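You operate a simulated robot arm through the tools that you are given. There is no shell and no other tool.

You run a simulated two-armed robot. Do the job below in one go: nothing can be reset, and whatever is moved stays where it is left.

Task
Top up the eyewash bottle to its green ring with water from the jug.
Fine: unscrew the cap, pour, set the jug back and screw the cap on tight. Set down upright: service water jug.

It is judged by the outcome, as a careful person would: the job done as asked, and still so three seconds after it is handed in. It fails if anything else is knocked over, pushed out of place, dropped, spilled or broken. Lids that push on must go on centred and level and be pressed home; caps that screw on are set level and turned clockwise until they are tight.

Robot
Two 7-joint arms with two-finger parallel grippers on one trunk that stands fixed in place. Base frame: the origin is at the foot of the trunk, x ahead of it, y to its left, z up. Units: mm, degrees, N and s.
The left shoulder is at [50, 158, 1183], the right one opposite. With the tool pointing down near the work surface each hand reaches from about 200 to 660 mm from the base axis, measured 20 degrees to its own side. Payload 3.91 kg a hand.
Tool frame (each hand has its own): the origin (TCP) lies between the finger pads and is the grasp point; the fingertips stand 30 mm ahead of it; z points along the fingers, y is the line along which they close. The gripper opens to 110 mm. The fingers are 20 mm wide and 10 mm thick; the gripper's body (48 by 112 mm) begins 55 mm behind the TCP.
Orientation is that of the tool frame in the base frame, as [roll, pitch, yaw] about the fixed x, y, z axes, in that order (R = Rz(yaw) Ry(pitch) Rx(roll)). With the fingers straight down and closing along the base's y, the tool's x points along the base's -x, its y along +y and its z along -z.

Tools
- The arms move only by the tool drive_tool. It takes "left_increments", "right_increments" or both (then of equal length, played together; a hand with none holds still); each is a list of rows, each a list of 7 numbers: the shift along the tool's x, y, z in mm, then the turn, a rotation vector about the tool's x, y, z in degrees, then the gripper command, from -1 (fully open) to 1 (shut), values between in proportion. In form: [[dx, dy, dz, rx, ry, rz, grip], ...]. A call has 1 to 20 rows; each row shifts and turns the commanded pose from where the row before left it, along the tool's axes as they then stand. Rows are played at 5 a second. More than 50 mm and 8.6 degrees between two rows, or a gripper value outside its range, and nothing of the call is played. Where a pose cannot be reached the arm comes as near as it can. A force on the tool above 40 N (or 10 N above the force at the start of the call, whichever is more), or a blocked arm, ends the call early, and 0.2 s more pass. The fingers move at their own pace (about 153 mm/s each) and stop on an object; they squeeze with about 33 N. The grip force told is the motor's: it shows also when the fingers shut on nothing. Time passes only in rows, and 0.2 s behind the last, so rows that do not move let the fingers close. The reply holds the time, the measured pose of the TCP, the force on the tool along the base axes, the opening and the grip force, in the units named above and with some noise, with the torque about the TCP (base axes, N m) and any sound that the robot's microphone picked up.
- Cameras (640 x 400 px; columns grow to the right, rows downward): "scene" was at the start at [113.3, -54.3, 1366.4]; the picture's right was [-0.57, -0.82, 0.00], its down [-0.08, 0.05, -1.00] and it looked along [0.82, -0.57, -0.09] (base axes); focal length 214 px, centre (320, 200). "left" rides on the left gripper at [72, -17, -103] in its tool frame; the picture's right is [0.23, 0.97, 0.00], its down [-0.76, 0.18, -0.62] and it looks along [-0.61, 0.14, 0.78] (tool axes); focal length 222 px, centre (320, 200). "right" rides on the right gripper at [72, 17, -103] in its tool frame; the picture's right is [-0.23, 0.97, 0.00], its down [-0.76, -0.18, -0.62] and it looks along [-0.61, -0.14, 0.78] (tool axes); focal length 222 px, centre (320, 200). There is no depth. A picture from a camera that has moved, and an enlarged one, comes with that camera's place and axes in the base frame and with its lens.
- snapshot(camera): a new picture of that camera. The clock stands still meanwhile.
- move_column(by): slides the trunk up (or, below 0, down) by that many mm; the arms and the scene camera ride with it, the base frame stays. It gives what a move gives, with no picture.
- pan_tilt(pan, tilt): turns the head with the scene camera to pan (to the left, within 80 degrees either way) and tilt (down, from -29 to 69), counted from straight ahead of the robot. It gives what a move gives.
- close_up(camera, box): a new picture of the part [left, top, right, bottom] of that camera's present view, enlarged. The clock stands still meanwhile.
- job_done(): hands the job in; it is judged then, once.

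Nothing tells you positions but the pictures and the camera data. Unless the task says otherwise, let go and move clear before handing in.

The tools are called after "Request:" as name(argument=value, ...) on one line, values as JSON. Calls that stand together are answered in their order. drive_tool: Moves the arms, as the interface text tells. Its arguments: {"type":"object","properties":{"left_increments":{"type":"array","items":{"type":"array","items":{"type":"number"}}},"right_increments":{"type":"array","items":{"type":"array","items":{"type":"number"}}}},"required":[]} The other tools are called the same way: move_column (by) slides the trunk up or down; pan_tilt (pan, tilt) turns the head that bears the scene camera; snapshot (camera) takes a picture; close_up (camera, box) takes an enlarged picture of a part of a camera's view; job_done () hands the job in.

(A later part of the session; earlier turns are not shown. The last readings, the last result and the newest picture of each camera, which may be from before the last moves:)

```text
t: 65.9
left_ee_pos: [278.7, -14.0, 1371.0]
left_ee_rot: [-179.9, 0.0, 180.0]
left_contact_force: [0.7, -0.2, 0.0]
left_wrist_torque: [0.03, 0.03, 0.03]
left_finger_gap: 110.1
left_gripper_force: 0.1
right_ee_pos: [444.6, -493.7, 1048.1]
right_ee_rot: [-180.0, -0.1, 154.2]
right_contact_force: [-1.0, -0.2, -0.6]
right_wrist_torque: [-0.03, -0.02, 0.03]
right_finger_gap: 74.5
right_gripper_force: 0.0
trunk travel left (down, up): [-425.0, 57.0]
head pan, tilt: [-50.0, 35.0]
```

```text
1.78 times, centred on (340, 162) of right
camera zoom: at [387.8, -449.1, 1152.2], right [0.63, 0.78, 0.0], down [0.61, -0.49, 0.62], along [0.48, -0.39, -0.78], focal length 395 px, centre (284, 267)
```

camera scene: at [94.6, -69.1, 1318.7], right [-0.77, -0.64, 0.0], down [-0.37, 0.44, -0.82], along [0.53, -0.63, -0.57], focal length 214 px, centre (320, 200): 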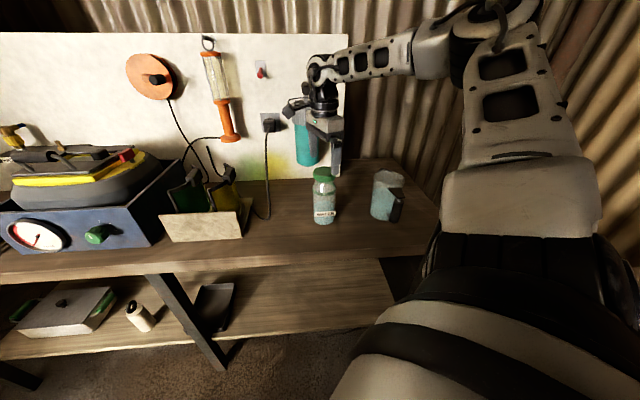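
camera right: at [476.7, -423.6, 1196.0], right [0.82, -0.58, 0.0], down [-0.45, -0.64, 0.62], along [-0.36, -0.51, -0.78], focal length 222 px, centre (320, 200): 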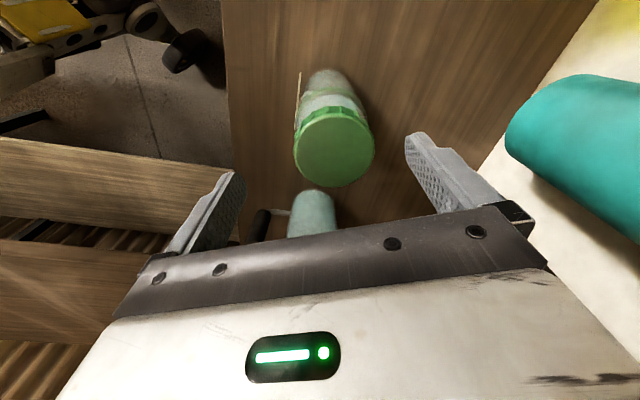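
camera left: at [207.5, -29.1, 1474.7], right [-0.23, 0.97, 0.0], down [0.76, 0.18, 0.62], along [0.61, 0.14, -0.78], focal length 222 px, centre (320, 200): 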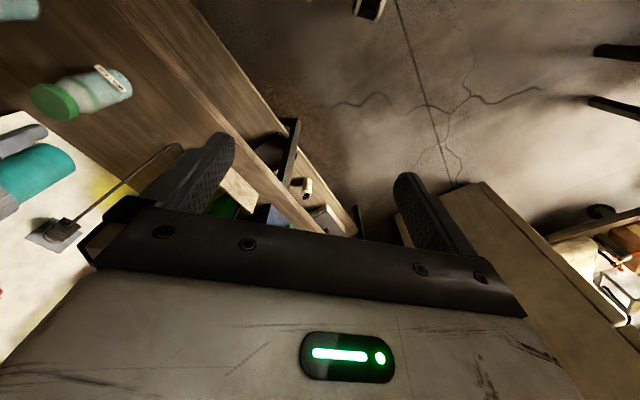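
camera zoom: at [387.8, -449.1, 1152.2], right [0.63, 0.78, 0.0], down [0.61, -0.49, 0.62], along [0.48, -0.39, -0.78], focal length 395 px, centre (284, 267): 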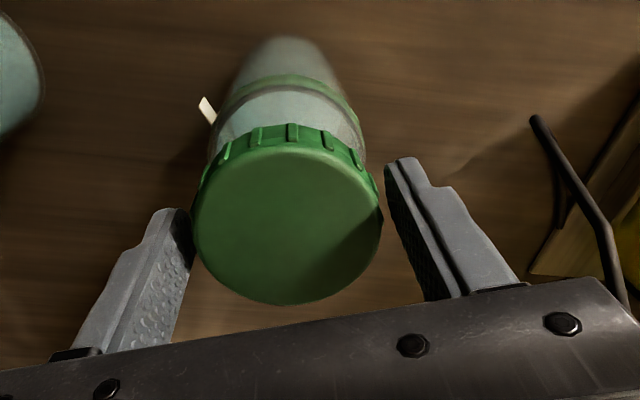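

Request:
drive_tool(right_increments=[[0, 1, 0, 0, 0, 0, -0.2], [0, 0, 0, 0, 0, 0, 1], [0, 0, 0, 0, 0, 0, 1], [0, 0, -2, 0, 0, 0, 1], [0, 0, -2, 0, 0, 0, 1], [0, 0, -2, 0, 0, 0, 1], [0, 0, 0, 0, 0, 0, 1]])

Request:
close_up(camera="scene", box=[290, 140, 370, 230])

Request:
close_up(camera="right", box=[160, 50, 520, 275])

```text
t: 67.5
left_ee_pos: [280.6, -12.4, 1370.8]
left_ee_rot: [-179.9, 0.0, 179.9]
left_contact_force: [-0.2, -0.6, -0.4]
left_wrist_torque: [0.0, -0.01, -0.03]
left_finger_gap: 109.7
left_gripper_force: 0.0
right_ee_pos: [445.9, -493.8, 1053.1]
right_ee_rot: [180.0, 0.0, 154.2]
right_contact_force: [0.0, -0.4, -0.6]
right_wrist_torque: [0.01, 0.0, -0.01]
right_finger_gap: 62.5
right_gripper_force: 32.7
trunk travel left (down, up): [-425.0, 57.0]
head pan, tilt: [-50.0, 35.0]
```

```text
4.44 times, centred on (330, 185) of scene
camera zoom: at [94.7, -69.1, 1318.6], right [-0.77, -0.64, 0.0], down [-0.37, 0.44, -0.82], along [0.53, -0.63, -0.57], focal length 953 px, centre (276, 267)
```

zoom: 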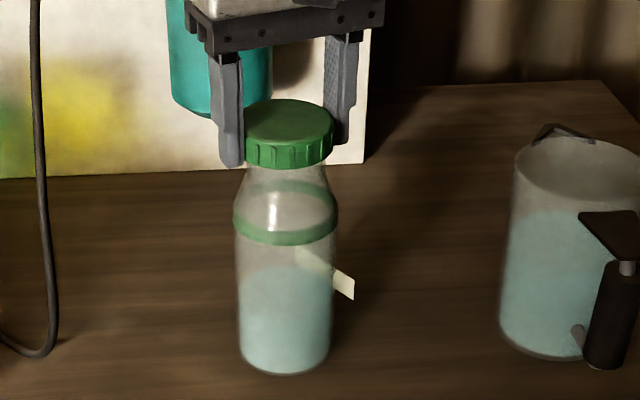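

```text
1.78 times, centred on (340, 162) of right
camera zoom: at [389.4, -448.3, 1157.7], right [0.63, 0.78, 0.0], down [0.61, -0.49, 0.62], along [0.48, -0.39, -0.78], focal length 395 px, centre (284, 267)
```

zoom: 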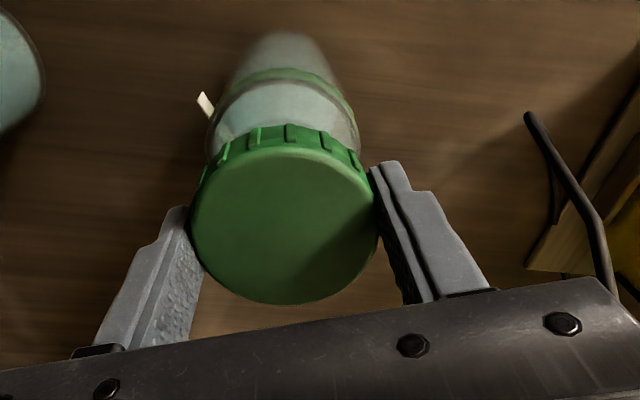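

The cap is held by its full height at the fingertips. I'll lift it away, carry it to the free bench spot left of the bottle (about [474, -371]) and lower it.

Request:
drive_tool(right_increments=[[0, 0, -8, 0, 0, 0, 1], [0, 0, -10, 0, 0, 0, 1], [0, 0, -12, 0, 0, 0, 1], [0, 0, -12, 0, 0, 0, 1], [5.6, 24.5, 0, 0, 0, 0, 1], [5.6, 24.5, 0, 0, 0, 0, 1], [5.6, 24.5, 0, 0, 0, 0, 1], [5.6, 24.5, 0, 0, 0, 0, 1], [5.6, 24.5, 0, 0, 0, 0, 1], [0, 0, 20, 0, 0, 0, 1], [0, 0, 25, 0, 0, 0, 1], [0, 0, 25, 0, 0, 0, 1], [0, 0, 25, 0, 0, 0, 1], [0, 0, 25, 0, 0, 0, 1], [0, 0, 25, 0, 0, 0, 1], [0, 0, 15, 0, 0, 0, 1], [0, 0, 10, 0, 0, 0, 1], [0, 0, 0, 0, 0, 0, 1]])

Request:
close_up(camera="scene", box=[220, 120, 380, 230])

Request:
snapshot(camera="right")

```text
t: 71.3
left_ee_pos: [278.7, -13.6, 1371.2]
left_ee_rot: [-180.0, 0.1, -179.9]
left_contact_force: [-0.7, 0.3, -0.3]
left_wrist_torque: [-0.02, 0.0, 0.0]
left_finger_gap: 110.0
left_gripper_force: 0.1
right_ee_pos: [473.8, -371.3, 926.5]
right_ee_rot: [-179.9, -0.1, 154.2]
right_contact_force: [-0.4, -0.6, 0.5]
right_wrist_torque: [-0.02, 0.02, -0.01]
right_finger_gap: 62.7
right_gripper_force: 33.2
trunk travel left (down, up): [-425.0, 57.0]
head pan, tilt: [-50.0, 35.0]
```

```text
3.64 times, centred on (300, 175) of scene
camera zoom: at [94.6, -69.0, 1318.7], right [-0.77, -0.64, 0.0], down [-0.37, 0.44, -0.82], along [0.53, -0.63, -0.57], focal length 780 px, centre (393, 291)
```

zoom: 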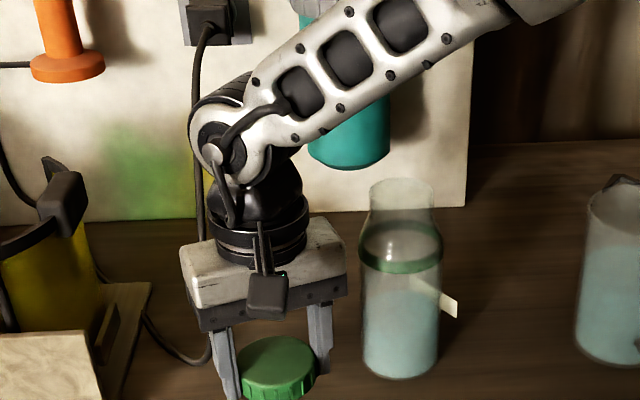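

```text
taken
camera right: at [416.0, -326.2, 1029.7], right [0.63, 0.78, 0.0], down [0.61, -0.49, 0.62], along [0.48, -0.39, -0.78], focal length 222 px, centre (320, 200)
```

right: 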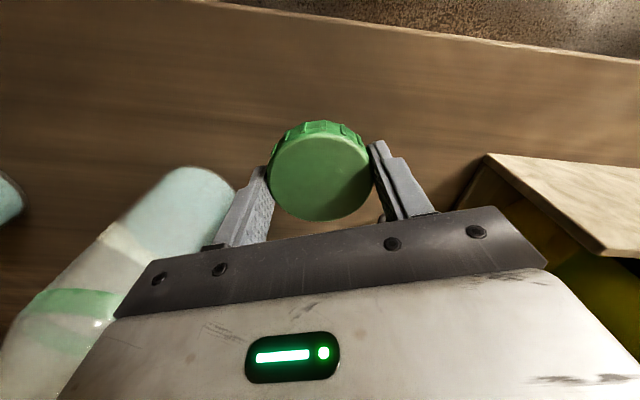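

The cap is above a clear spot. I lower it the rest of the way, watching for contact.

Request:
drive_tool(right_increments=[[0, 0, 10, 0, 0, 0, 1], [0, 0, 8, 0, 0, 0, 1], [0, 0, 5, 0, 0, 0, 1], [0, 0, 3, 0, 0, 0, 1], [0, 0, 0, 0, 0, 0, 1]])

Request:
pan_tilt(pan=-45, tilt=45)

Request:
close_up(camera="scene", box=[230, 100, 390, 200])

```text
t: 72.5
left_ee_pos: [279.3, -13.3, 1370.4]
left_ee_rot: [-179.9, 0.0, 180.0]
left_contact_force: [-0.2, -0.3, 0.2]
left_wrist_torque: [0.02, 0.01, 0.0]
left_finger_gap: 109.9
left_gripper_force: 0.1
right_ee_pos: [472.5, -370.4, 899.7]
right_ee_rot: [179.9, -0.1, 154.3]
right_contact_force: [-1.3, -0.3, -1.3]
right_wrist_torque: [-0.01, 0.0, -0.04]
right_finger_gap: 62.8
right_gripper_force: 32.7
trunk travel left (down, up): [-425.0, 57.0]
head pan, tilt: [-50.0, 35.0]
```

```text
t: 73.2
left_ee_pos: [278.4, -13.5, 1371.3]
left_ee_rot: [-179.9, 0.0, 180.0]
left_contact_force: [-0.3, 0.3, -0.1]
left_wrist_torque: [0.0, 0.01, 0.02]
left_finger_gap: 109.9
left_gripper_force: 0.0
right_ee_pos: [473.3, -371.4, 900.5]
right_ee_rot: [-180.0, -0.1, 154.2]
right_contact_force: [1.0, 0.6, 0.1]
right_wrist_torque: [0.04, -0.03, 0.0]
right_finger_gap: 62.8
right_gripper_force: 33.1
trunk travel left (down, up): [-425.0, 57.0]
head pan, tilt: [-45.0, 45.0]
```

```text
4.00 times, centred on (310, 150) of scene
camera zoom: at [95.5, -59.2, 1303.9], right [-0.71, -0.71, 0.0], down [-0.5, 0.5, -0.71], along [0.5, -0.5, -0.71], focal length 858 px, centre (360, 400)
```

zoom: 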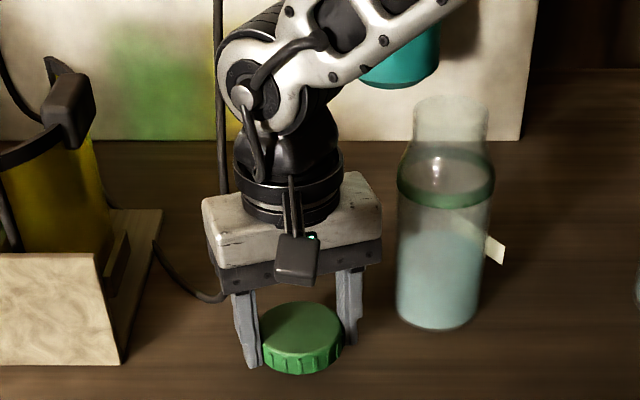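

Request:
drive_tool(right_increments=[[0, 0, 3, 0, 0, 0, 1], [0, 0, 2, 0, 0, 0, 1], [0, 0, 2, 0, 0, 0, 1], [0, 0, 0, 0, 0, 0, 1]])

Request:
drive_tool(right_increments=[[0, 0, 1, 0, 0, 0, 1], [0, 0, 1, 0, 0, 0, 1], [0, 0, 0, 0, 0, 0, 1]])

Request:
drive_tool(right_increments=[[0, 0, 1, 0, 0, 0, 1], [0, 0, 1, 0, 0, 0, 1], [0, 0, 0, 0, 0, 0, 1]])

Request:
close_up(camera="scene", box=[270, 150, 340, 200])

```text
t: 74.2
left_ee_pos: [280.1, -13.0, 1370.1]
left_ee_rot: [-179.9, 0.1, -179.9]
left_contact_force: [0.3, -0.2, -0.4]
left_wrist_torque: [0.02, 0.01, 0.01]
left_finger_gap: 109.7
left_gripper_force: 0.0
right_ee_pos: [472.3, -371.0, 893.4]
right_ee_rot: [180.0, -0.1, 154.2]
right_contact_force: [0.5, 0.1, -0.6]
right_wrist_torque: [0.01, 0.02, -0.03]
right_finger_gap: 62.7
right_gripper_force: 33.4
trunk travel left (down, up): [-425.0, 57.0]
head pan, tilt: [-45.0, 45.0]
```

```text
t: 75.0
left_ee_pos: [278.2, -12.8, 1372.2]
left_ee_rot: [-179.9, 0.0, -179.9]
left_contact_force: [0.3, -0.1, -0.5]
left_wrist_torque: [0.03, -0.01, 0.01]
left_finger_gap: 109.9
left_gripper_force: 0.0
right_ee_pos: [473.6, -372.3, 891.3]
right_ee_rot: [-180.0, -0.1, 154.4]
right_contact_force: [0.7, -0.2, -0.6]
right_wrist_torque: [-0.04, 0.03, -0.01]
right_finger_gap: 62.9
right_gripper_force: 32.5
trunk travel left (down, up): [-425.0, 57.0]
head pan, tilt: [-45.0, 45.0]
```

```text
t: 75.8
left_ee_pos: [279.8, -13.0, 1370.8]
left_ee_rot: [-179.9, 0.0, -180.0]
left_contact_force: [-0.3, -0.2, -0.5]
left_wrist_torque: [-0.01, 0.0, -0.01]
left_finger_gap: 110.2
left_gripper_force: 0.0
right_ee_pos: [473.0, -371.2, 889.7]
right_ee_rot: [179.9, 0.0, 154.2]
right_contact_force: [-0.4, -2.3, 4.2]
right_wrist_torque: [0.07, -0.14, -0.08]
right_finger_gap: 62.8
right_gripper_force: 32.9
trunk travel left (down, up): [-425.0, 57.0]
head pan, tilt: [-45.0, 45.0]
```

```text
8.00 times, centred on (305, 175) of scene
camera zoom: at [95.1, -59.1, 1303.9], right [-0.71, -0.71, 0.0], down [-0.5, 0.5, -0.71], along [0.5, -0.5, -0.71], focal length 1716 px, centre (440, 400)
```

zoom: 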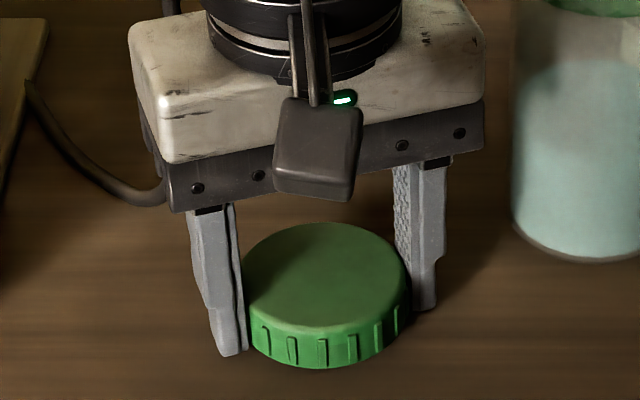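

Contact with the bench at TCP z ≈ 890 (bench at ~860). I release the cap and rise.

Request:
drive_tool(right_increments=[[0, 0, -0.7, 0, 0, 0, 1], [0, 0, 0, 0, 0, 0, -0.25], [0, 0, 0, 0, 0, 0, -0.4], [0, 0, 0, 0, 0, 0, -0.4], [0, 0, -10, 0, 0, 0, -0.4], [0, 0, -25, 0, 0, 0, -0.4], [0, 0, -40, 0, 0, 0, -0.4], [0, 0, -40, 0, 0, 0, -0.4], [0, 0, -40, 0, 0, 0, -0.4], [0, 0, 0, 0, 0, 0, -0.4]])

Request:
snapshot(camera="scene")

Request:
snapshot(camera="right")

```text
t: 78.0
left_ee_pos: [278.5, -14.0, 1370.7]
left_ee_rot: [179.9, 0.0, -179.9]
left_contact_force: [-0.6, 0.7, -0.2]
left_wrist_torque: [0.0, -0.02, -0.02]
left_finger_gap: 110.1
left_gripper_force: 0.0
right_ee_pos: [474.8, -372.3, 1045.4]
right_ee_rot: [179.9, -0.2, 154.3]
right_contact_force: [-1.1, -0.9, -0.6]
right_wrist_torque: [0.04, 0.0, 0.03]
right_finger_gap: 76.9
right_gripper_force: 0.2
trunk travel left (down, up): [-425.0, 57.0]
head pan, tilt: [-45.0, 45.0]
```

```text
taken
camera scene: at [95.7, -59.2, 1303.8], right [-0.71, -0.71, 0.0], down [-0.5, 0.5, -0.71], along [0.5, -0.5, -0.71], focal length 214 px, centre (320, 200)
```

scene: 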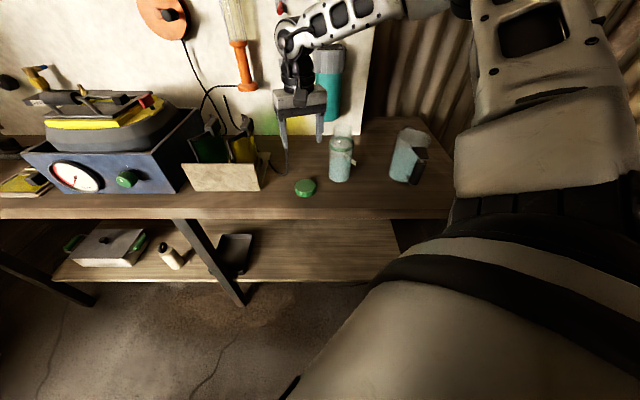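

```text
taken
camera right: at [417.5, -326.6, 1149.8], right [0.63, 0.78, 0.0], down [0.61, -0.49, 0.62], along [0.48, -0.39, -0.78], focal length 222 px, centre (320, 200)
```

right: 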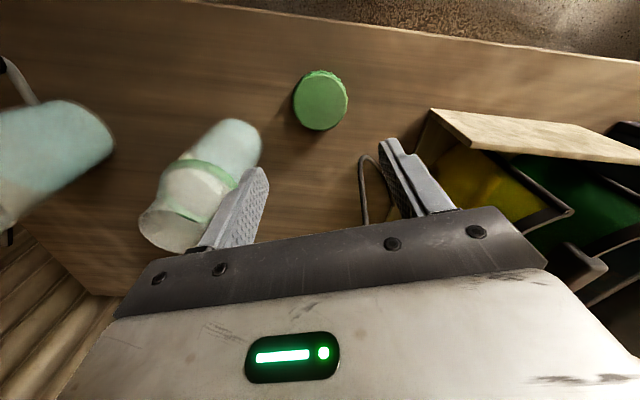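

The cap rests flat on the bench at about [474, -371]. Next the jug: I'll bring the right hand back to the robot's side of the jug handle to inspect it.

Request:
drive_tool(right_increments=[[0, 0, -20, 0, 0, 6.4, -0.4], [0, 0, -20, 0, 0, 6.4, -0.4], [0, 0, -20, 0, 0, 6.5, -0.4], [11.7, -31.8, 0, 0, 0, 0, -0.4], [11.7, -31.8, 0, 0, 0, 0, -0.4], [11.7, -31.8, 0, 0, 0, 0, -0.4], [11.7, -31.8, 0, 0, 0, 0, -0.4], [11.7, -31.8, 0, 0, 0, 0, -0.4], [11.7, -31.8, 0, 0, 0, 0, -0.4], [11.7, -31.8, 0, 0, 0, 0, -0.4], [11.7, -31.8, 0, 0, 0, 0, -0.4], [11.7, -31.8, 0, 0, 0, 0, -0.4], [11.7, -31.8, 0, 0, 0, 0, -0.4], [0, 0, 0, 0, 0, 0, -0.4]])

Request:
snapshot(camera="right")

Request:
snapshot(camera="scene")

```text
t: 81.0
left_ee_pos: [280.0, -14.3, 1371.0]
left_ee_rot: [-179.9, 0.0, -179.9]
left_contact_force: [0.3, -0.1, 0.0]
left_wrist_torque: [0.01, 0.0, -0.01]
left_finger_gap: 109.8
left_gripper_force: 0.1
right_ee_pos: [167.1, -511.0, 1105.8]
right_ee_rot: [179.9, -0.1, 135.1]
right_contact_force: [-0.2, 0.2, 0.2]
right_wrist_torque: [-0.01, 0.03, -0.03]
right_finger_gap: 76.9
right_gripper_force: 0.0
trunk travel left (down, up): [-425.0, 57.0]
head pan, tilt: [-45.0, 45.0]
```

```text
taken
camera right: at [127.9, -449.3, 1209.2], right [0.85, 0.53, 0.0], down [0.41, -0.66, 0.62], along [0.33, -0.53, -0.78], focal length 222 px, centre (320, 200)
```

right: 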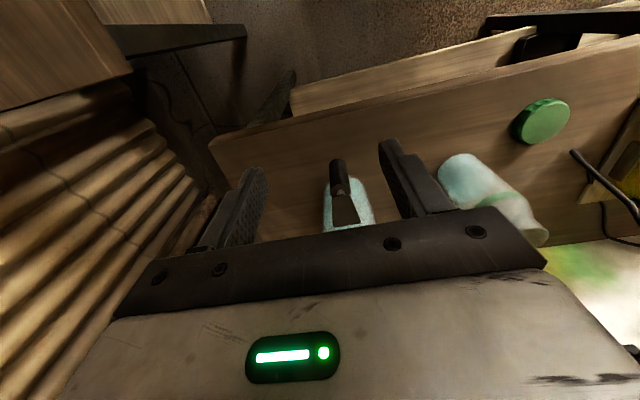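

```text
taken
camera scene: at [95.7, -59.1, 1303.8], right [-0.71, -0.71, 0.0], down [-0.5, 0.5, -0.71], along [0.5, -0.5, -0.71], focal length 214 px, centre (320, 200)
```

scene: 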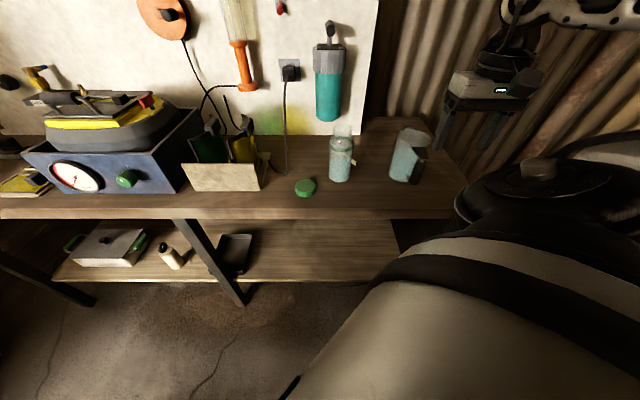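

The jug's handle lies right between the fingers in the wrist view. Enlarging to get its geometry.

Request:
close_up(camera="right", box=[270, 130, 430, 240])

Request:
close_up(camera="scene", box=[370, 110, 450, 200])

Request:
close_up(camera="scene", box=[310, 110, 380, 200])

```text
3.64 times, centred on (350, 185) of right
camera zoom: at [127.9, -449.3, 1209.2], right [0.85, 0.53, 0.0], down [0.41, -0.66, 0.62], along [0.33, -0.53, -0.78], focal length 808 px, centre (211, 254)
```

zoom: 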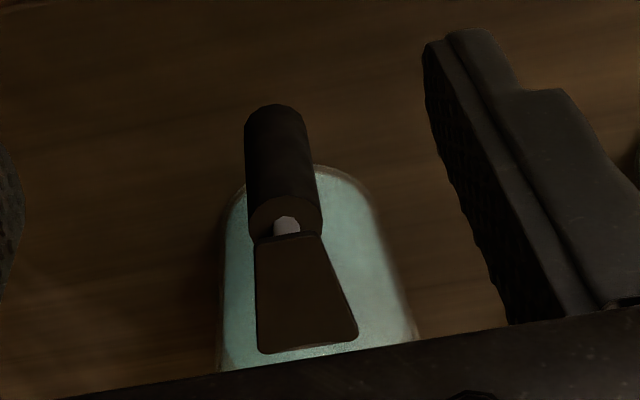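

```text
4.44 times, centred on (410, 155) of scene
camera zoom: at [95.7, -59.1, 1303.8], right [-0.71, -0.71, 0.0], down [-0.5, 0.5, -0.71], along [0.5, -0.5, -0.71], focal length 953 px, centre (-80, 400)
```

zoom: 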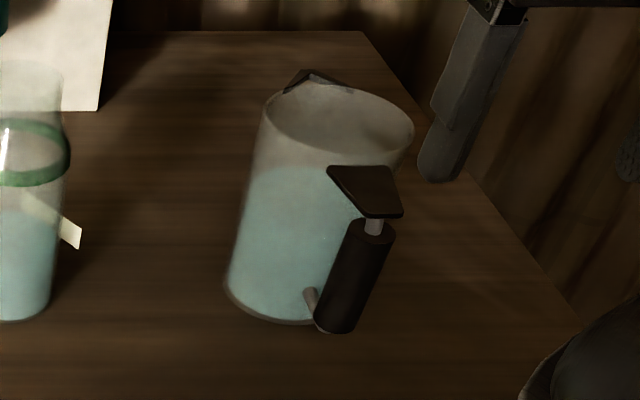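

```text
4.44 times, centred on (345, 155) of scene
camera zoom: at [95.7, -59.1, 1303.8], right [-0.71, -0.71, 0.0], down [-0.5, 0.5, -0.71], along [0.5, -0.5, -0.71], focal length 953 px, centre (209, 400)
```

zoom: 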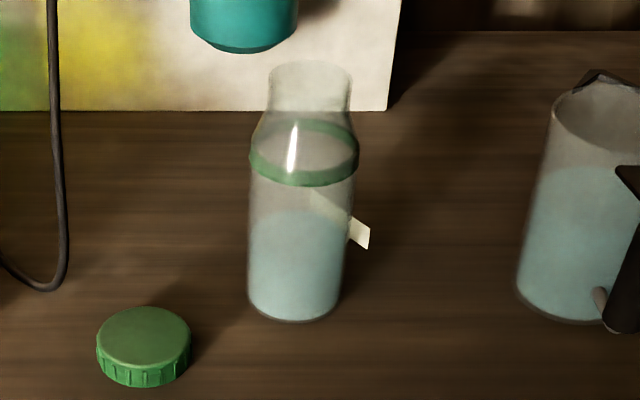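

The handle bar is about at [237, -576], z 912–981, with a plate on top near z 991–997; the jug axis points at about -49°. I'll pitch the tool to horizontal behind the handle, at about TCP z 976.

Request:
drive_tool(right_increments=[[0, 0, 10.8, 0, 0, 4.1, -0.4], [0, 0, 10.8, 0, -7.5, 0, -0.4], [1.4, 0, 10.7, 0, -7.5, 0, -0.4], [2.8, 0, 10.4, 0, -7.5, 0, -0.4], [4.1, 0, 10, 0, -7.5, 0, -0.4], [5.4, 0, 9.4, 0, -7.5, 0, -0.4], [6.6, 0, 8.6, 0, -7.5, 0, -0.4], [0, 0, 0, 0, 0, 0, -0.4]])

Request:
snapshot(camera="right")

Request:
snapshot(camera="scene")

```text
t: 82.8
left_ee_pos: [278.6, -12.8, 1371.8]
left_ee_rot: [-179.9, -0.1, 180.0]
left_contact_force: [1.1, 0.6, -0.7]
left_wrist_torque: [0.01, 0.02, 0.01]
left_finger_gap: 110.0
left_gripper_force: 0.1
right_ee_pos: [187.3, -536.0, 1016.7]
right_ee_rot: [-179.9, 45.1, 130.9]
right_contact_force: [0.9, -0.5, -0.5]
right_wrist_torque: [0.0, 0.02, -0.01]
right_finger_gap: 77.2
right_gripper_force: 0.0
right hand out of reach, approached as far as the arm can: row 6, 7
trunk travel left (down, up): [-425.0, 57.0]
head pan, tilt: [-45.0, 45.0]
```

```text
taken
camera right: at [119.8, -431.8, 1039.6], right [0.84, 0.52, 0.16], down [-0.07, -0.19, 0.98], along [0.54, -0.83, -0.12], focal length 222 px, centre (320, 200)
```

right: 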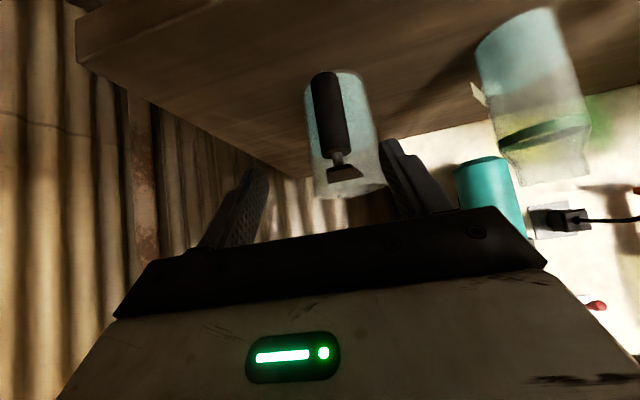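

```text
taken
camera scene: at [95.7, -58.9, 1303.8], right [-0.71, -0.71, 0.0], down [-0.5, 0.5, -0.71], along [0.5, -0.5, -0.71], focal length 214 px, centre (320, 200)
```

scene: 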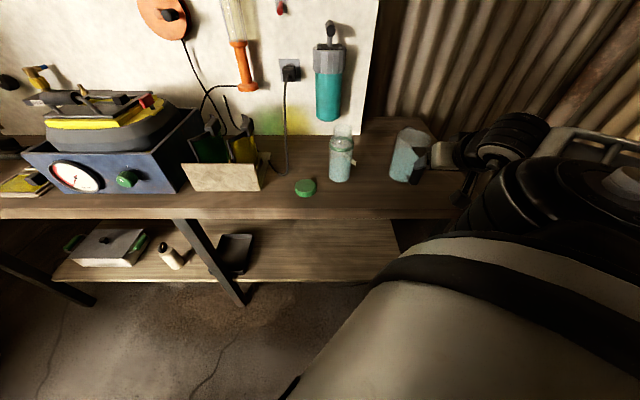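

The arm can't fold enough right there. Before grasping, I'll test (empty-handed) whether a pouring pose with the tool heading along +x (heading 0°) beside the bottle is reachable.

Request:
drive_tool(right_increments=[[-13.8, 26.1, -1.4, 0, 0, 0, -0.4], [-13.8, 26.1, -1.4, 0, 0, 0, -0.4], [-13.8, 26.1, -1.4, 0, 0, 0, -0.4], [-13.8, 26.1, -1.4, 0, 0, 0, -0.4], [0, 0, 0, -5.77, 0, -5.77, -0.4], [0, 0, 0, -5.77, 0, -5.77, -0.4], [0, 0, 0, -5.77, 0, -5.77, -0.4], [0, 0, 0, -5.77, 0, -5.77, -0.4], [0, 0, 0, -5.77, 0, -5.77, -0.4], [0, 0, 0, -5.77, 0, -5.77, -0.4], [0, 0, 0, 0, 0, 0, -0.4]])

Request:
snapshot(camera="scene")

```text
t: 85.2
left_ee_pos: [278.3, -12.6, 1371.7]
left_ee_rot: [-179.9, 0.0, -179.9]
left_contact_force: [-0.5, -0.4, 0.0]
left_wrist_torque: [0.03, 0.0, -0.01]
left_finger_gap: 109.9
left_gripper_force: 0.1
right_ee_pos: [290.1, -499.4, 1060.3]
right_ee_rot: [179.9, 44.9, -180.0]
right_contact_force: [0.0, -0.2, -0.1]
right_wrist_torque: [-0.03, -0.01, 0.05]
right_finger_gap: 77.2
right_gripper_force: 0.0
right hand out of reach, approached as far as the arm can: row 1
trunk travel left (down, up): [-425.0, 57.0]
head pan, tilt: [-45.0, 45.0]
```

```text
taken
camera scene: at [95.6, -58.9, 1303.8], right [-0.71, -0.71, 0.0], down [-0.5, 0.5, -0.71], along [0.5, -0.5, -0.71], focal length 214 px, centre (320, 200)
```

scene: 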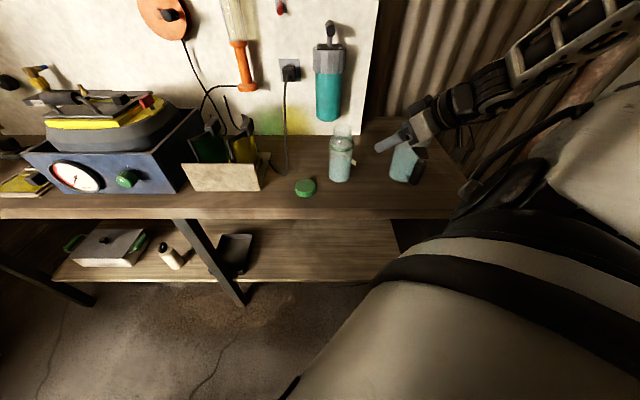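

Heading 0° at 45° pitch is reachable. Now test horizontal there.

Request:
drive_tool(right_increments=[[0, 0, 0, 0, -7.5, 0, -0.4], [0, 0, 0, 0, -7.5, 0, -0.4], [0, 0, 0, 0, -7.5, 0, -0.4], [0, 0, 0, 0, -7.5, 0, -0.4], [0, 0, 0, 0, -7.5, 0, -0.4], [0, 0, 0, 0, -7.4, 0, -0.4], [0, 0, 0, 0, 0, 0, -0.4]])

Request:
snapshot(camera="scene")

```text
t: 86.8
left_ee_pos: [278.9, -13.6, 1371.3]
left_ee_rot: [-180.0, 0.0, -180.0]
left_contact_force: [0.7, -0.5, 0.0]
left_wrist_torque: [0.01, 0.01, 0.01]
left_finger_gap: 110.1
left_gripper_force: 0.1
right_ee_pos: [290.9, -500.1, 1061.7]
right_ee_rot: [-174.0, 89.8, -174.2]
right_contact_force: [0.4, 0.3, 0.8]
right_wrist_torque: [0.02, 0.01, -0.03]
right_finger_gap: 76.9
right_gripper_force: 0.1
trunk travel left (down, up): [-425.0, 57.0]
head pan, tilt: [-45.0, 45.0]
```

```text
taken
camera scene: at [95.5, -59.0, 1303.8], right [-0.71, -0.71, 0.0], down [-0.5, 0.5, -0.71], along [0.5, -0.5, -0.71], focal length 214 px, centre (320, 200)
```

scene: 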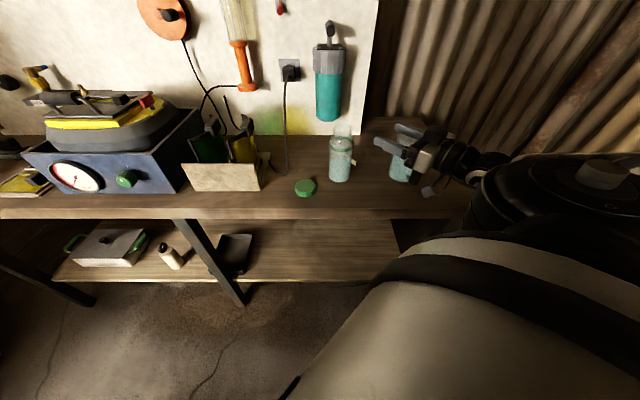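

That works too. I'll raise the trunk a little (more room for the folded arm), then move to behind the handle at heading -49°.

Request:
move_column(by=55)

Request:
drive_tool(right_increments=[[20, -7.5, -18, 0, 0, 0, -0.4], [20, -7.5, -18, 0, 0, 0, -0.4], [20, -7.5, -18, 0, 0, 0, -0.4], [20, -7.5, -18, 0, 0, 0, -0.4], [20, -7.5, -18, 0, 0, 0, -0.4], [0, 0, 0, 0, 0, 0, -0.4]])

```text
t: 87.8
left_ee_pos: [280.1, -13.5, 1425.4]
left_ee_rot: [-179.9, 0.1, -180.0]
left_contact_force: [-0.4, -0.8, 0.5]
left_wrist_torque: [0.01, -0.01, 0.0]
left_finger_gap: 109.8
left_gripper_force: 0.0
right_ee_pos: [290.2, -499.4, 1114.9]
right_ee_rot: [173.9, 89.8, 173.7]
right_contact_force: [-0.8, 0.3, -0.3]
right_wrist_torque: [-0.01, 0.01, 0.0]
right_finger_gap: 77.1
right_gripper_force: 0.1
trunk travel left (down, up): [-480.0, 2.0]
head pan, tilt: [-45.0, 45.0]
```

```text
t: 89.2
left_ee_pos: [279.4, -13.1, 1427.8]
left_ee_rot: [-180.0, -0.1, -179.9]
left_contact_force: [-0.8, 1.8, 0.4]
left_wrist_torque: [0.02, 0.03, -0.01]
left_finger_gap: 110.0
left_gripper_force: 0.1
right_ee_pos: [199.7, -534.6, 1017.8]
right_ee_rot: [-178.1, 89.8, -178.3]
right_contact_force: [0.1, 0.5, 0.2]
right_wrist_torque: [-0.02, 0.0, 0.01]
right_finger_gap: 76.7
right_gripper_force: 0.0
trunk travel left (down, up): [-480.0, 2.0]
head pan, tilt: [-45.0, 45.0]
```

Request:
drive_tool(right_increments=[[0, 0, 0, 8.17, 0, 0, -0.4], [0, 0, 0, 8.17, 0, 0, -0.4], [0, 0, 0, 8.17, 0, 0, -0.4], [0, 0, 0, 8.17, 0, 0, -0.4], [0, 0, 0, 8.17, 0, 0, -0.4], [0, 0, 0, 8.17, 0, 0, -0.4], [0, 0, 0, 0, 0, 0, -0.4]])

Request:
snapshot(camera="right")

Request:
snapshot(camera="scene")

```text
t: 90.8
left_ee_pos: [280.0, -13.8, 1426.3]
left_ee_rot: [-179.9, 0.0, -180.0]
left_contact_force: [0.0, 0.2, -0.4]
left_wrist_torque: [0.01, 0.03, -0.02]
left_finger_gap: 110.1
left_gripper_force: 0.1
right_ee_pos: [160.0, -766.2, 987.9]
right_ee_rot: [-159.6, 89.8, 151.6]
right_contact_force: [0.2, -0.8, 0.4]
right_wrist_torque: [-0.01, -0.04, -0.01]
right_finger_gap: 76.6
right_gripper_force: 0.0
right hand out of reach, approached as far as the arm can: row 2, 3, 4, 5, 6
trunk travel left (down, up): [-480.0, 2.0]
head pan, tilt: [-45.0, 45.0]
```

```text
taken
camera right: at [104.5, -677.9, 915.3], right [0.73, 0.64, 0.23], down [-0.54, 0.35, 0.76], along [0.41, -0.68, 0.6], focal length 222 px, centre (320, 200)
```

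right: 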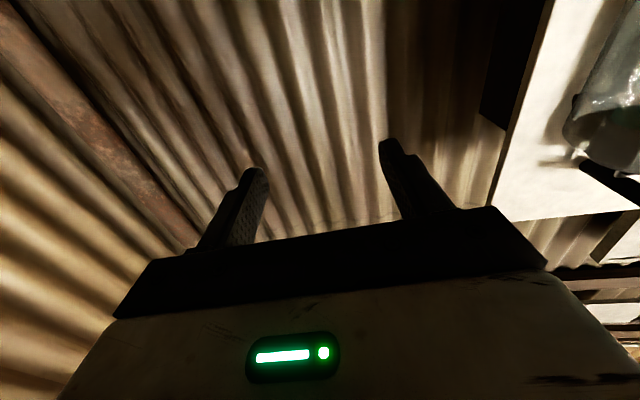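

```text
taken
camera scene: at [95.3, -58.9, 1358.9], right [-0.71, -0.71, 0.0], down [-0.5, 0.5, -0.71], along [0.5, -0.5, -0.71], focal length 214 px, centre (320, 200)
```

scene: 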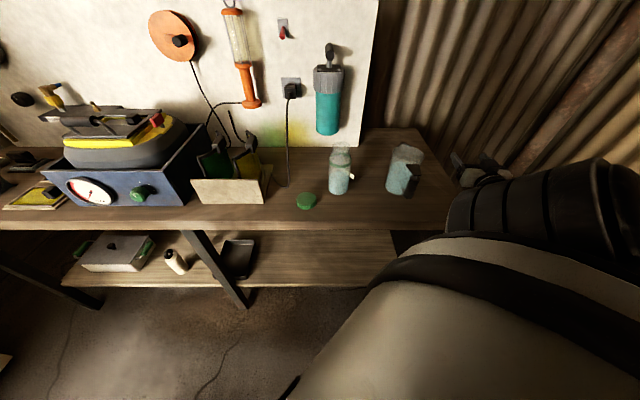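

The arm swung aside to [160, -766] because that orientation was out of reach; the jug and bottle look untouched. I'll raise, and pitch the tool back down (about 60° below horizontal), which suits both grasping and pouring better.

Request:
drive_tool(right_increments=[[-30, 0, 0, 0, 0, 0, -0.4], [-30, 0, 0, 0, 0, 0, -0.4], [-30, 0, 0, 0, 0, 0, -0.4]])

Request:
close_up(camera="scene", box=[290, 120, 450, 230])

```text
t: 91.6
left_ee_pos: [279.4, -13.0, 1425.9]
left_ee_rot: [-180.0, 0.0, 180.0]
left_contact_force: [0.3, 0.5, 0.2]
left_wrist_torque: [0.02, 0.06, 0.03]
left_finger_gap: 109.9
left_gripper_force: 0.1
right_ee_pos: [157.9, -772.1, 1076.7]
right_ee_rot: [-136.7, 89.8, 174.3]
right_contact_force: [0.0, 0.0, -0.1]
right_wrist_torque: [0.0, -0.01, 0.01]
right_finger_gap: 77.1
right_gripper_force: 0.1
right hand out of reach, approached as far as the arm can: row 1
trunk travel left (down, up): [-480.0, 2.0]
head pan, tilt: [-45.0, 45.0]
```

```text
3.64 times, centred on (370, 175) of scene
camera zoom: at [95.4, -58.7, 1358.8], right [-0.71, -0.71, 0.0], down [-0.5, 0.5, -0.71], along [0.5, -0.5, -0.71], focal length 780 px, centre (138, 291)
```

zoom: 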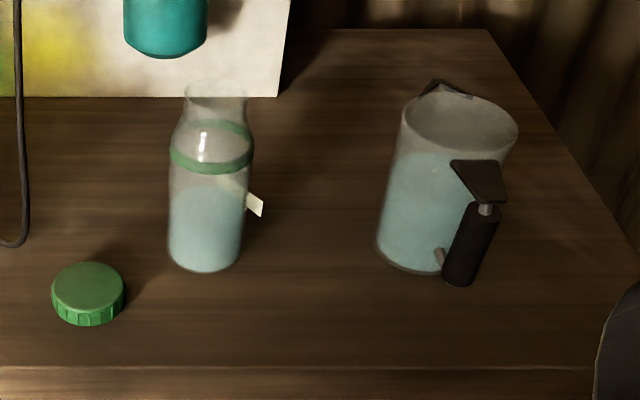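

All is in place. Now I pitch the tool down gradually, checking for drift.

Request:
drive_tool(right_increments=[[0, 0, 0, 0, 7.5, 0, -0.4], [0, 0, 0, 0, 7.5, 0, -0.4], [0, 0, 0, 0, 7.5, 0, -0.4], [0, 0, 0, 0, 7.5, 0, -0.4]])

Request:
drive_tool(right_increments=[[0, 0, 0, 0, 7.5, 0, -0.4], [0, 0, 0, 0, 7.5, 0, -0.4], [0, 0, 0, 0, 7.5, 0, -0.4], [0, 0, 0, 0, 7.5, 0, -0.4]])

```text
t: 92.6
left_ee_pos: [280.2, -13.7, 1425.9]
left_ee_rot: [-179.9, 0.0, -180.0]
left_contact_force: [0.0, 0.1, 0.9]
left_wrist_torque: [-0.01, 0.0, -0.01]
left_finger_gap: 109.8
left_gripper_force: 0.0
right_ee_pos: [160.1, -772.9, 1074.8]
right_ee_rot: [-179.8, 59.7, 130.8]
right_contact_force: [0.2, 0.3, -0.3]
right_wrist_torque: [0.01, -0.01, -0.01]
right_finger_gap: 77.1
right_gripper_force: 0.1
trunk travel left (down, up): [-480.0, 2.0]
head pan, tilt: [-45.0, 45.0]
```

```text
t: 93.6
left_ee_pos: [280.7, -13.2, 1425.6]
left_ee_rot: [-180.0, -0.1, -179.9]
left_contact_force: [0.2, -0.2, -0.4]
left_wrist_torque: [0.0, 0.02, 0.0]
left_finger_gap: 109.8
left_gripper_force: 0.1
right_ee_pos: [180.8, -778.0, 1073.0]
right_ee_rot: [-179.4, 29.9, 130.3]
right_contact_force: [0.6, -0.4, -0.6]
right_wrist_torque: [0.02, 0.04, -0.01]
right_finger_gap: 77.1
right_gripper_force: 0.0
right hand out of reach, approached as far as the arm can: row 4
trunk travel left (down, up): [-480.0, 2.0]
head pan, tilt: [-45.0, 45.0]
```

Request:
drive_tool(right_increments=[[20, 25, -9.9, 0, 0, 0, -0.4], [20, 25, -9.9, 0, 0, 0, -0.4], [20, 25, -9.9, 0, 0, 0, -0.4], [20, 25, -9.9, 0, 0, 0, -0.4], [20, 25, -9.9, 0, 0, 0, -0.4], [20, 25, -9.9, 0, 0, 0, -0.4], [20, 25, -9.9, 0, 0, 0, -0.4], [0, 0, 0, 0, 0, 0, -0.4]])

Request:
snapshot(camera="right")

Request:
snapshot(camera="scene")

```text
t: 95.4
left_ee_pos: [279.5, -13.2, 1425.5]
left_ee_rot: [-180.0, 0.0, -180.0]
left_contact_force: [0.1, 0.2, 0.5]
left_wrist_torque: [-0.03, -0.01, 0.01]
left_finger_gap: 110.0
left_gripper_force: 0.0
right_ee_pos: [208.9, -545.6, 1061.1]
right_ee_rot: [-179.8, 29.9, 130.9]
right_contact_force: [0.7, 0.0, -0.4]
right_wrist_torque: [-0.06, 0.0, -0.05]
right_finger_gap: 77.0
right_gripper_force: 0.0
trunk travel left (down, up): [-480.0, 2.0]
head pan, tilt: [-45.0, 45.0]
```

```text
taken
camera right: at [146.4, -448.9, 1114.1], right [0.87, 0.49, 0.11], down [0.1, -0.38, 0.92], along [0.49, -0.79, -0.38], focal length 222 px, centre (320, 200)
```

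right: 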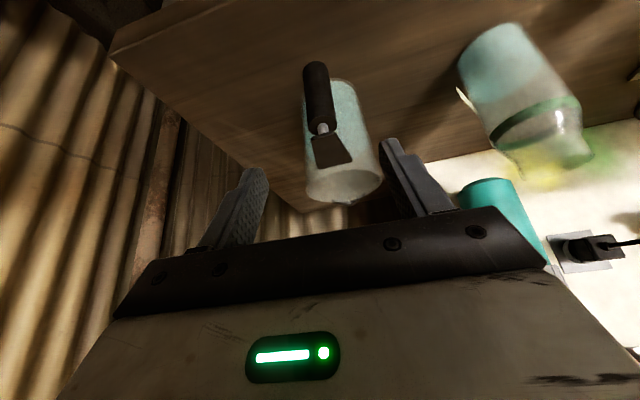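

```text
taken
camera scene: at [95.5, -59.3, 1358.8], right [-0.71, -0.71, 0.0], down [-0.5, 0.5, -0.71], along [0.5, -0.5, -0.71], focal length 214 px, centre (320, 200)
```

scene: 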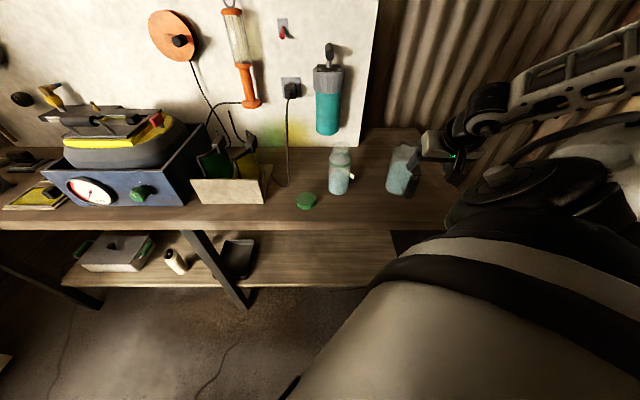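

Request:
close_up(camera="right", box=[240, 50, 440, 220])

```text
2.35 times, centred on (340, 135) of right
camera zoom: at [146.4, -448.9, 1114.1], right [0.87, 0.49, 0.11], down [0.1, -0.38, 0.92], along [0.49, -0.79, -0.38], focal length 523 px, centre (273, 353)
```

zoom: 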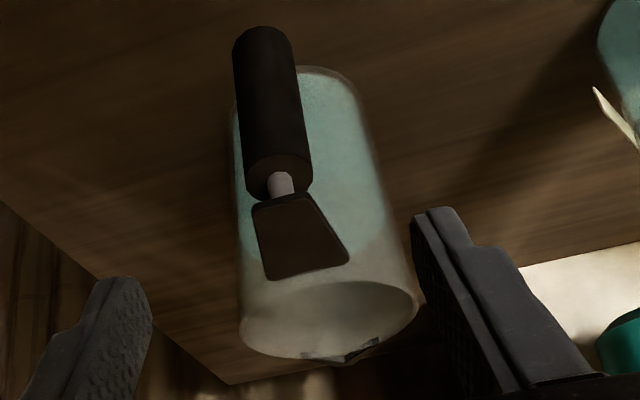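

The bar is well aligned with the tool axis; the grasp point is about (20, 3.5, 111) mm ahead in the tool frame. I advance with the fingers open.

Request:
drive_tool(right_increments=[[10, 2, 10, 0, 0, 0, -0.4], [10, 1.5, 15, 0, 0, 0, -0.4], [0, 0, 18, 0, 0, 0, -0.4], [0, 0, 18, 0, 0, 0, -0.4], [0, 0, 15, 0, 0, 0, -0.4], [0, 0, 10, 0, 0, 0, -0.4], [0, 0, 0, 0, 0, 0, -0.4]])

Request:
close_up(camera="right", box=[200, 50, 460, 240])

Request:
close_up(camera="scene", box=[350, 110, 450, 210])

```text
t: 97.0
left_ee_pos: [279.3, -13.2, 1425.8]
left_ee_rot: [-179.9, 0.0, -179.9]
left_contact_force: [0.6, -0.5, 0.2]
left_wrist_torque: [-0.01, -0.01, -0.03]
left_finger_gap: 110.2
left_gripper_force: 0.1
right_ee_pos: [227.9, -563.6, 978.2]
right_ee_rot: [-179.8, 29.9, 130.8]
right_contact_force: [0.3, 0.1, -0.9]
right_wrist_torque: [0.01, 0.01, 0.01]
right_finger_gap: 77.0
right_gripper_force: 0.1
trunk travel left (down, up): [-480.0, 2.0]
head pan, tilt: [-45.0, 45.0]
```

```text
2.11 times, centred on (330, 145) of right
camera zoom: at [166.9, -466.8, 1032.0], right [0.87, 0.49, 0.11], down [0.1, -0.38, 0.92], along [0.49, -0.79, -0.38], focal length 468 px, centre (299, 316)
```

zoom: 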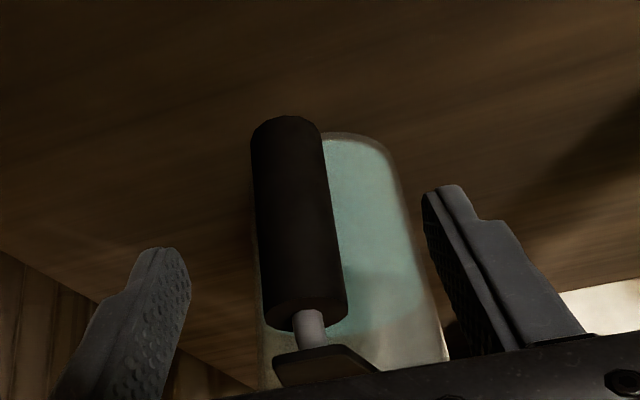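

```text
4.00 times, centred on (400, 160) of scene
camera zoom: at [95.4, -59.0, 1358.9], right [-0.71, -0.71, 0.0], down [-0.5, 0.5, -0.71], along [0.5, -0.5, -0.71], focal length 858 px, centre (0, 360)
```

zoom: 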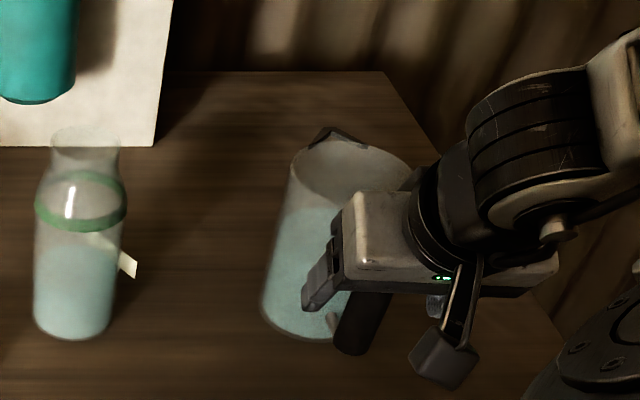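

Request:
drive_tool(right_increments=[[0, 0, 10, 0, 0, 0, -0.4], [0, 0, 10, 0, 0, 0, -0.4], [0, 0, 6, 0, 0, 0, -0.4], [0, 0, 0, 0, 0, 0, -0.4]])

Request:
close_up(camera="right", box=[200, 50, 460, 240])

```text
t: 98.0
left_ee_pos: [280.1, -13.4, 1426.6]
left_ee_rot: [-179.9, -0.1, -180.0]
left_contact_force: [-0.6, -0.3, 0.4]
left_wrist_torque: [0.01, -0.04, -0.03]
left_finger_gap: 109.9
left_gripper_force: 0.1
right_ee_pos: [236.1, -572.9, 955.4]
right_ee_rot: [-179.8, 29.8, 130.9]
right_contact_force: [0.3, 0.4, 0.4]
right_wrist_torque: [0.01, 0.01, 0.02]
right_finger_gap: 77.3
right_gripper_force: 0.0
trunk travel left (down, up): [-480.0, 2.0]
head pan, tilt: [-45.0, 45.0]
```

```text
2.11 times, centred on (330, 145) of right
camera zoom: at [174.6, -476.1, 1010.0], right [0.87, 0.49, 0.11], down [0.1, -0.38, 0.92], along [0.49, -0.79, -0.38], focal length 468 px, centre (299, 316)
```

zoom: 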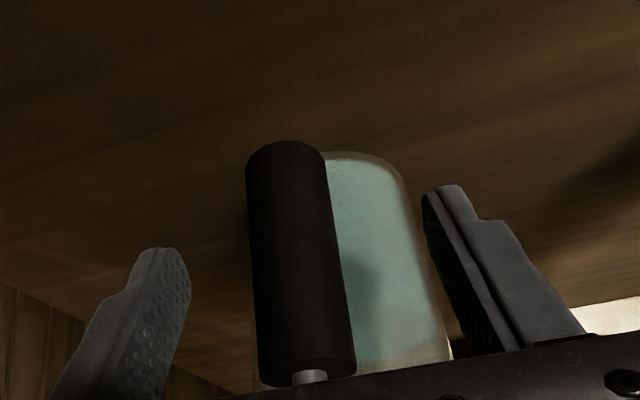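

The bar sits between the fingers. Small centring shift, then close.

Request:
drive_tool(right_increments=[[0, 1.5, 0, 0, 0, 0, 0.2], [0, 0, 0, 0, 0, 0, 0.4], [0, 0, 0, 0, 0, 0, 1], [0, 0, 0, 0, 0, 0, 1], [0, 0, 0, 0, 0, 0, 1]])

Request:
close_up(camera="right", box=[200, 50, 460, 240])

Request:
close_up(camera="scene", box=[350, 110, 450, 210])

```text
t: 99.2
left_ee_pos: [280.4, -13.1, 1426.4]
left_ee_rot: [-179.9, 0.0, -179.9]
left_contact_force: [0.4, 0.2, 0.2]
left_wrist_torque: [0.0, 0.0, -0.01]
left_finger_gap: 110.0
left_gripper_force: 0.1
right_ee_pos: [236.4, -570.8, 955.6]
right_ee_rot: [-179.8, 29.8, 130.9]
right_contact_force: [-0.9, -1.2, 1.6]
right_wrist_torque: [0.05, -0.08, -0.07]
right_finger_gap: 26.6
right_gripper_force: 33.0
trunk travel left (down, up): [-480.0, 2.0]
head pan, tilt: [-45.0, 45.0]
```

```text
2.11 times, centred on (330, 145) of right
camera zoom: at [175.3, -475.3, 1009.6], right [0.87, 0.49, 0.11], down [0.1, -0.38, 0.92], along [0.49, -0.79, -0.38], focal length 468 px, centre (299, 316)
```

zoom: 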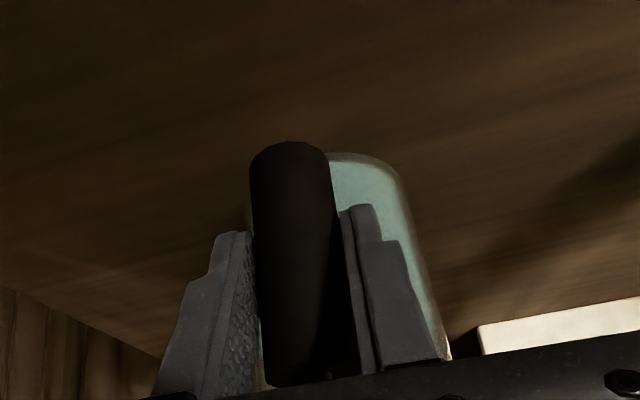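

```text
4.00 times, centred on (400, 160) of scene
camera zoom: at [95.4, -59.1, 1358.9], right [-0.71, -0.71, 0.0], down [-0.5, 0.5, -0.71], along [0.5, -0.5, -0.71], focal length 858 px, centre (0, 360)
```

zoom: 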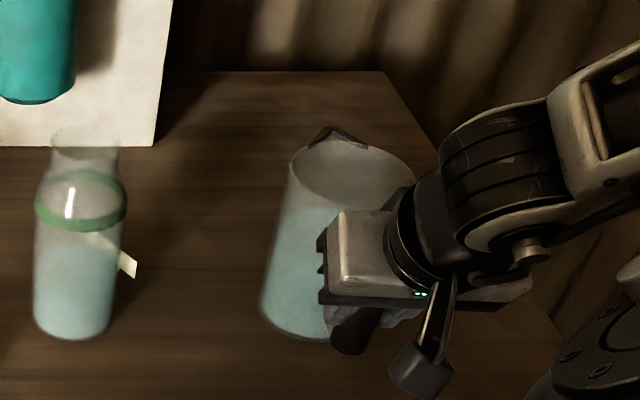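

Gripped at 26.6 mm. Now a tiny lift test (4 mm) to see whether the jug comes level or slips in the grip.

Request:
drive_tool(right_increments=[[-0.5, 0, -0.87, 0, 0, 0, 1], [-0.5, 0, -0.87, 0, 0, 0, 1], [-1, 0, -1.73, 0, 0, 0, 1], [0, 0, 0, 0, 0, 0, 1]])

Request:
close_up(camera="scene", box=[350, 110, 450, 210])

Request:
close_up(camera="right", box=[200, 50, 460, 240])

```text
t: 100.2
left_ee_pos: [279.6, -13.5, 1425.3]
left_ee_rot: [179.9, 0.0, -180.0]
left_contact_force: [-0.2, 0.4, -0.3]
left_wrist_torque: [-0.02, -0.03, -0.06]
left_finger_gap: 110.0
left_gripper_force: 0.0
right_ee_pos: [237.7, -571.3, 958.0]
right_ee_rot: [-179.9, 29.7, 130.9]
right_contact_force: [0.1, -0.1, -4.3]
right_wrist_torque: [0.26, 0.27, 0.02]
right_finger_gap: 27.0
right_gripper_force: 32.9
trunk travel left (down, up): [-480.0, 2.0]
head pan, tilt: [-45.0, 45.0]
```

```text
4.00 times, centred on (400, 160) of scene
camera zoom: at [95.7, -59.6, 1358.8], right [-0.71, -0.71, 0.0], down [-0.5, 0.5, -0.71], along [0.5, -0.5, -0.71], focal length 858 px, centre (0, 360)
```

zoom: 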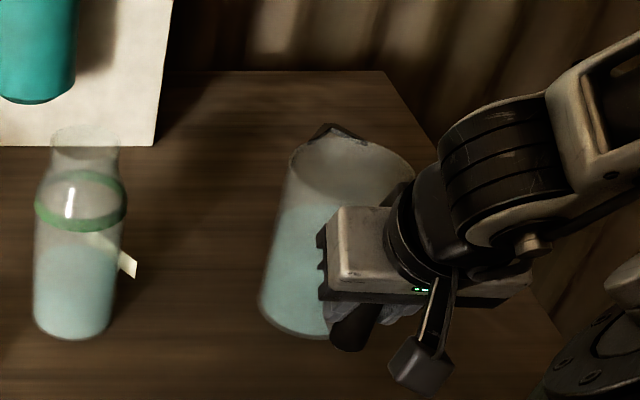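

```text
2.11 times, centred on (330, 145) of right
camera zoom: at [176.6, -475.5, 1012.1], right [0.87, 0.49, 0.11], down [0.1, -0.38, 0.92], along [0.49, -0.79, -0.38], focal length 468 px, centre (299, 316)
```

zoom: 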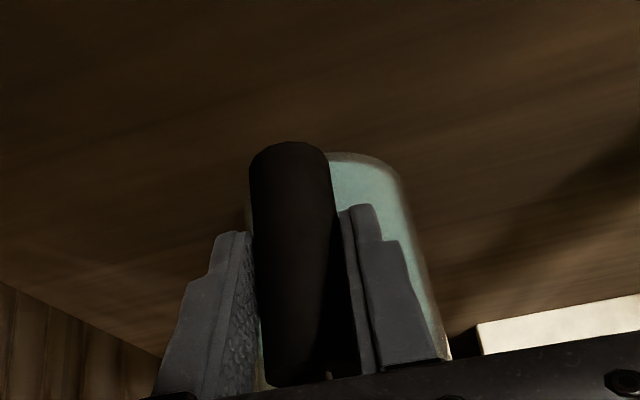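

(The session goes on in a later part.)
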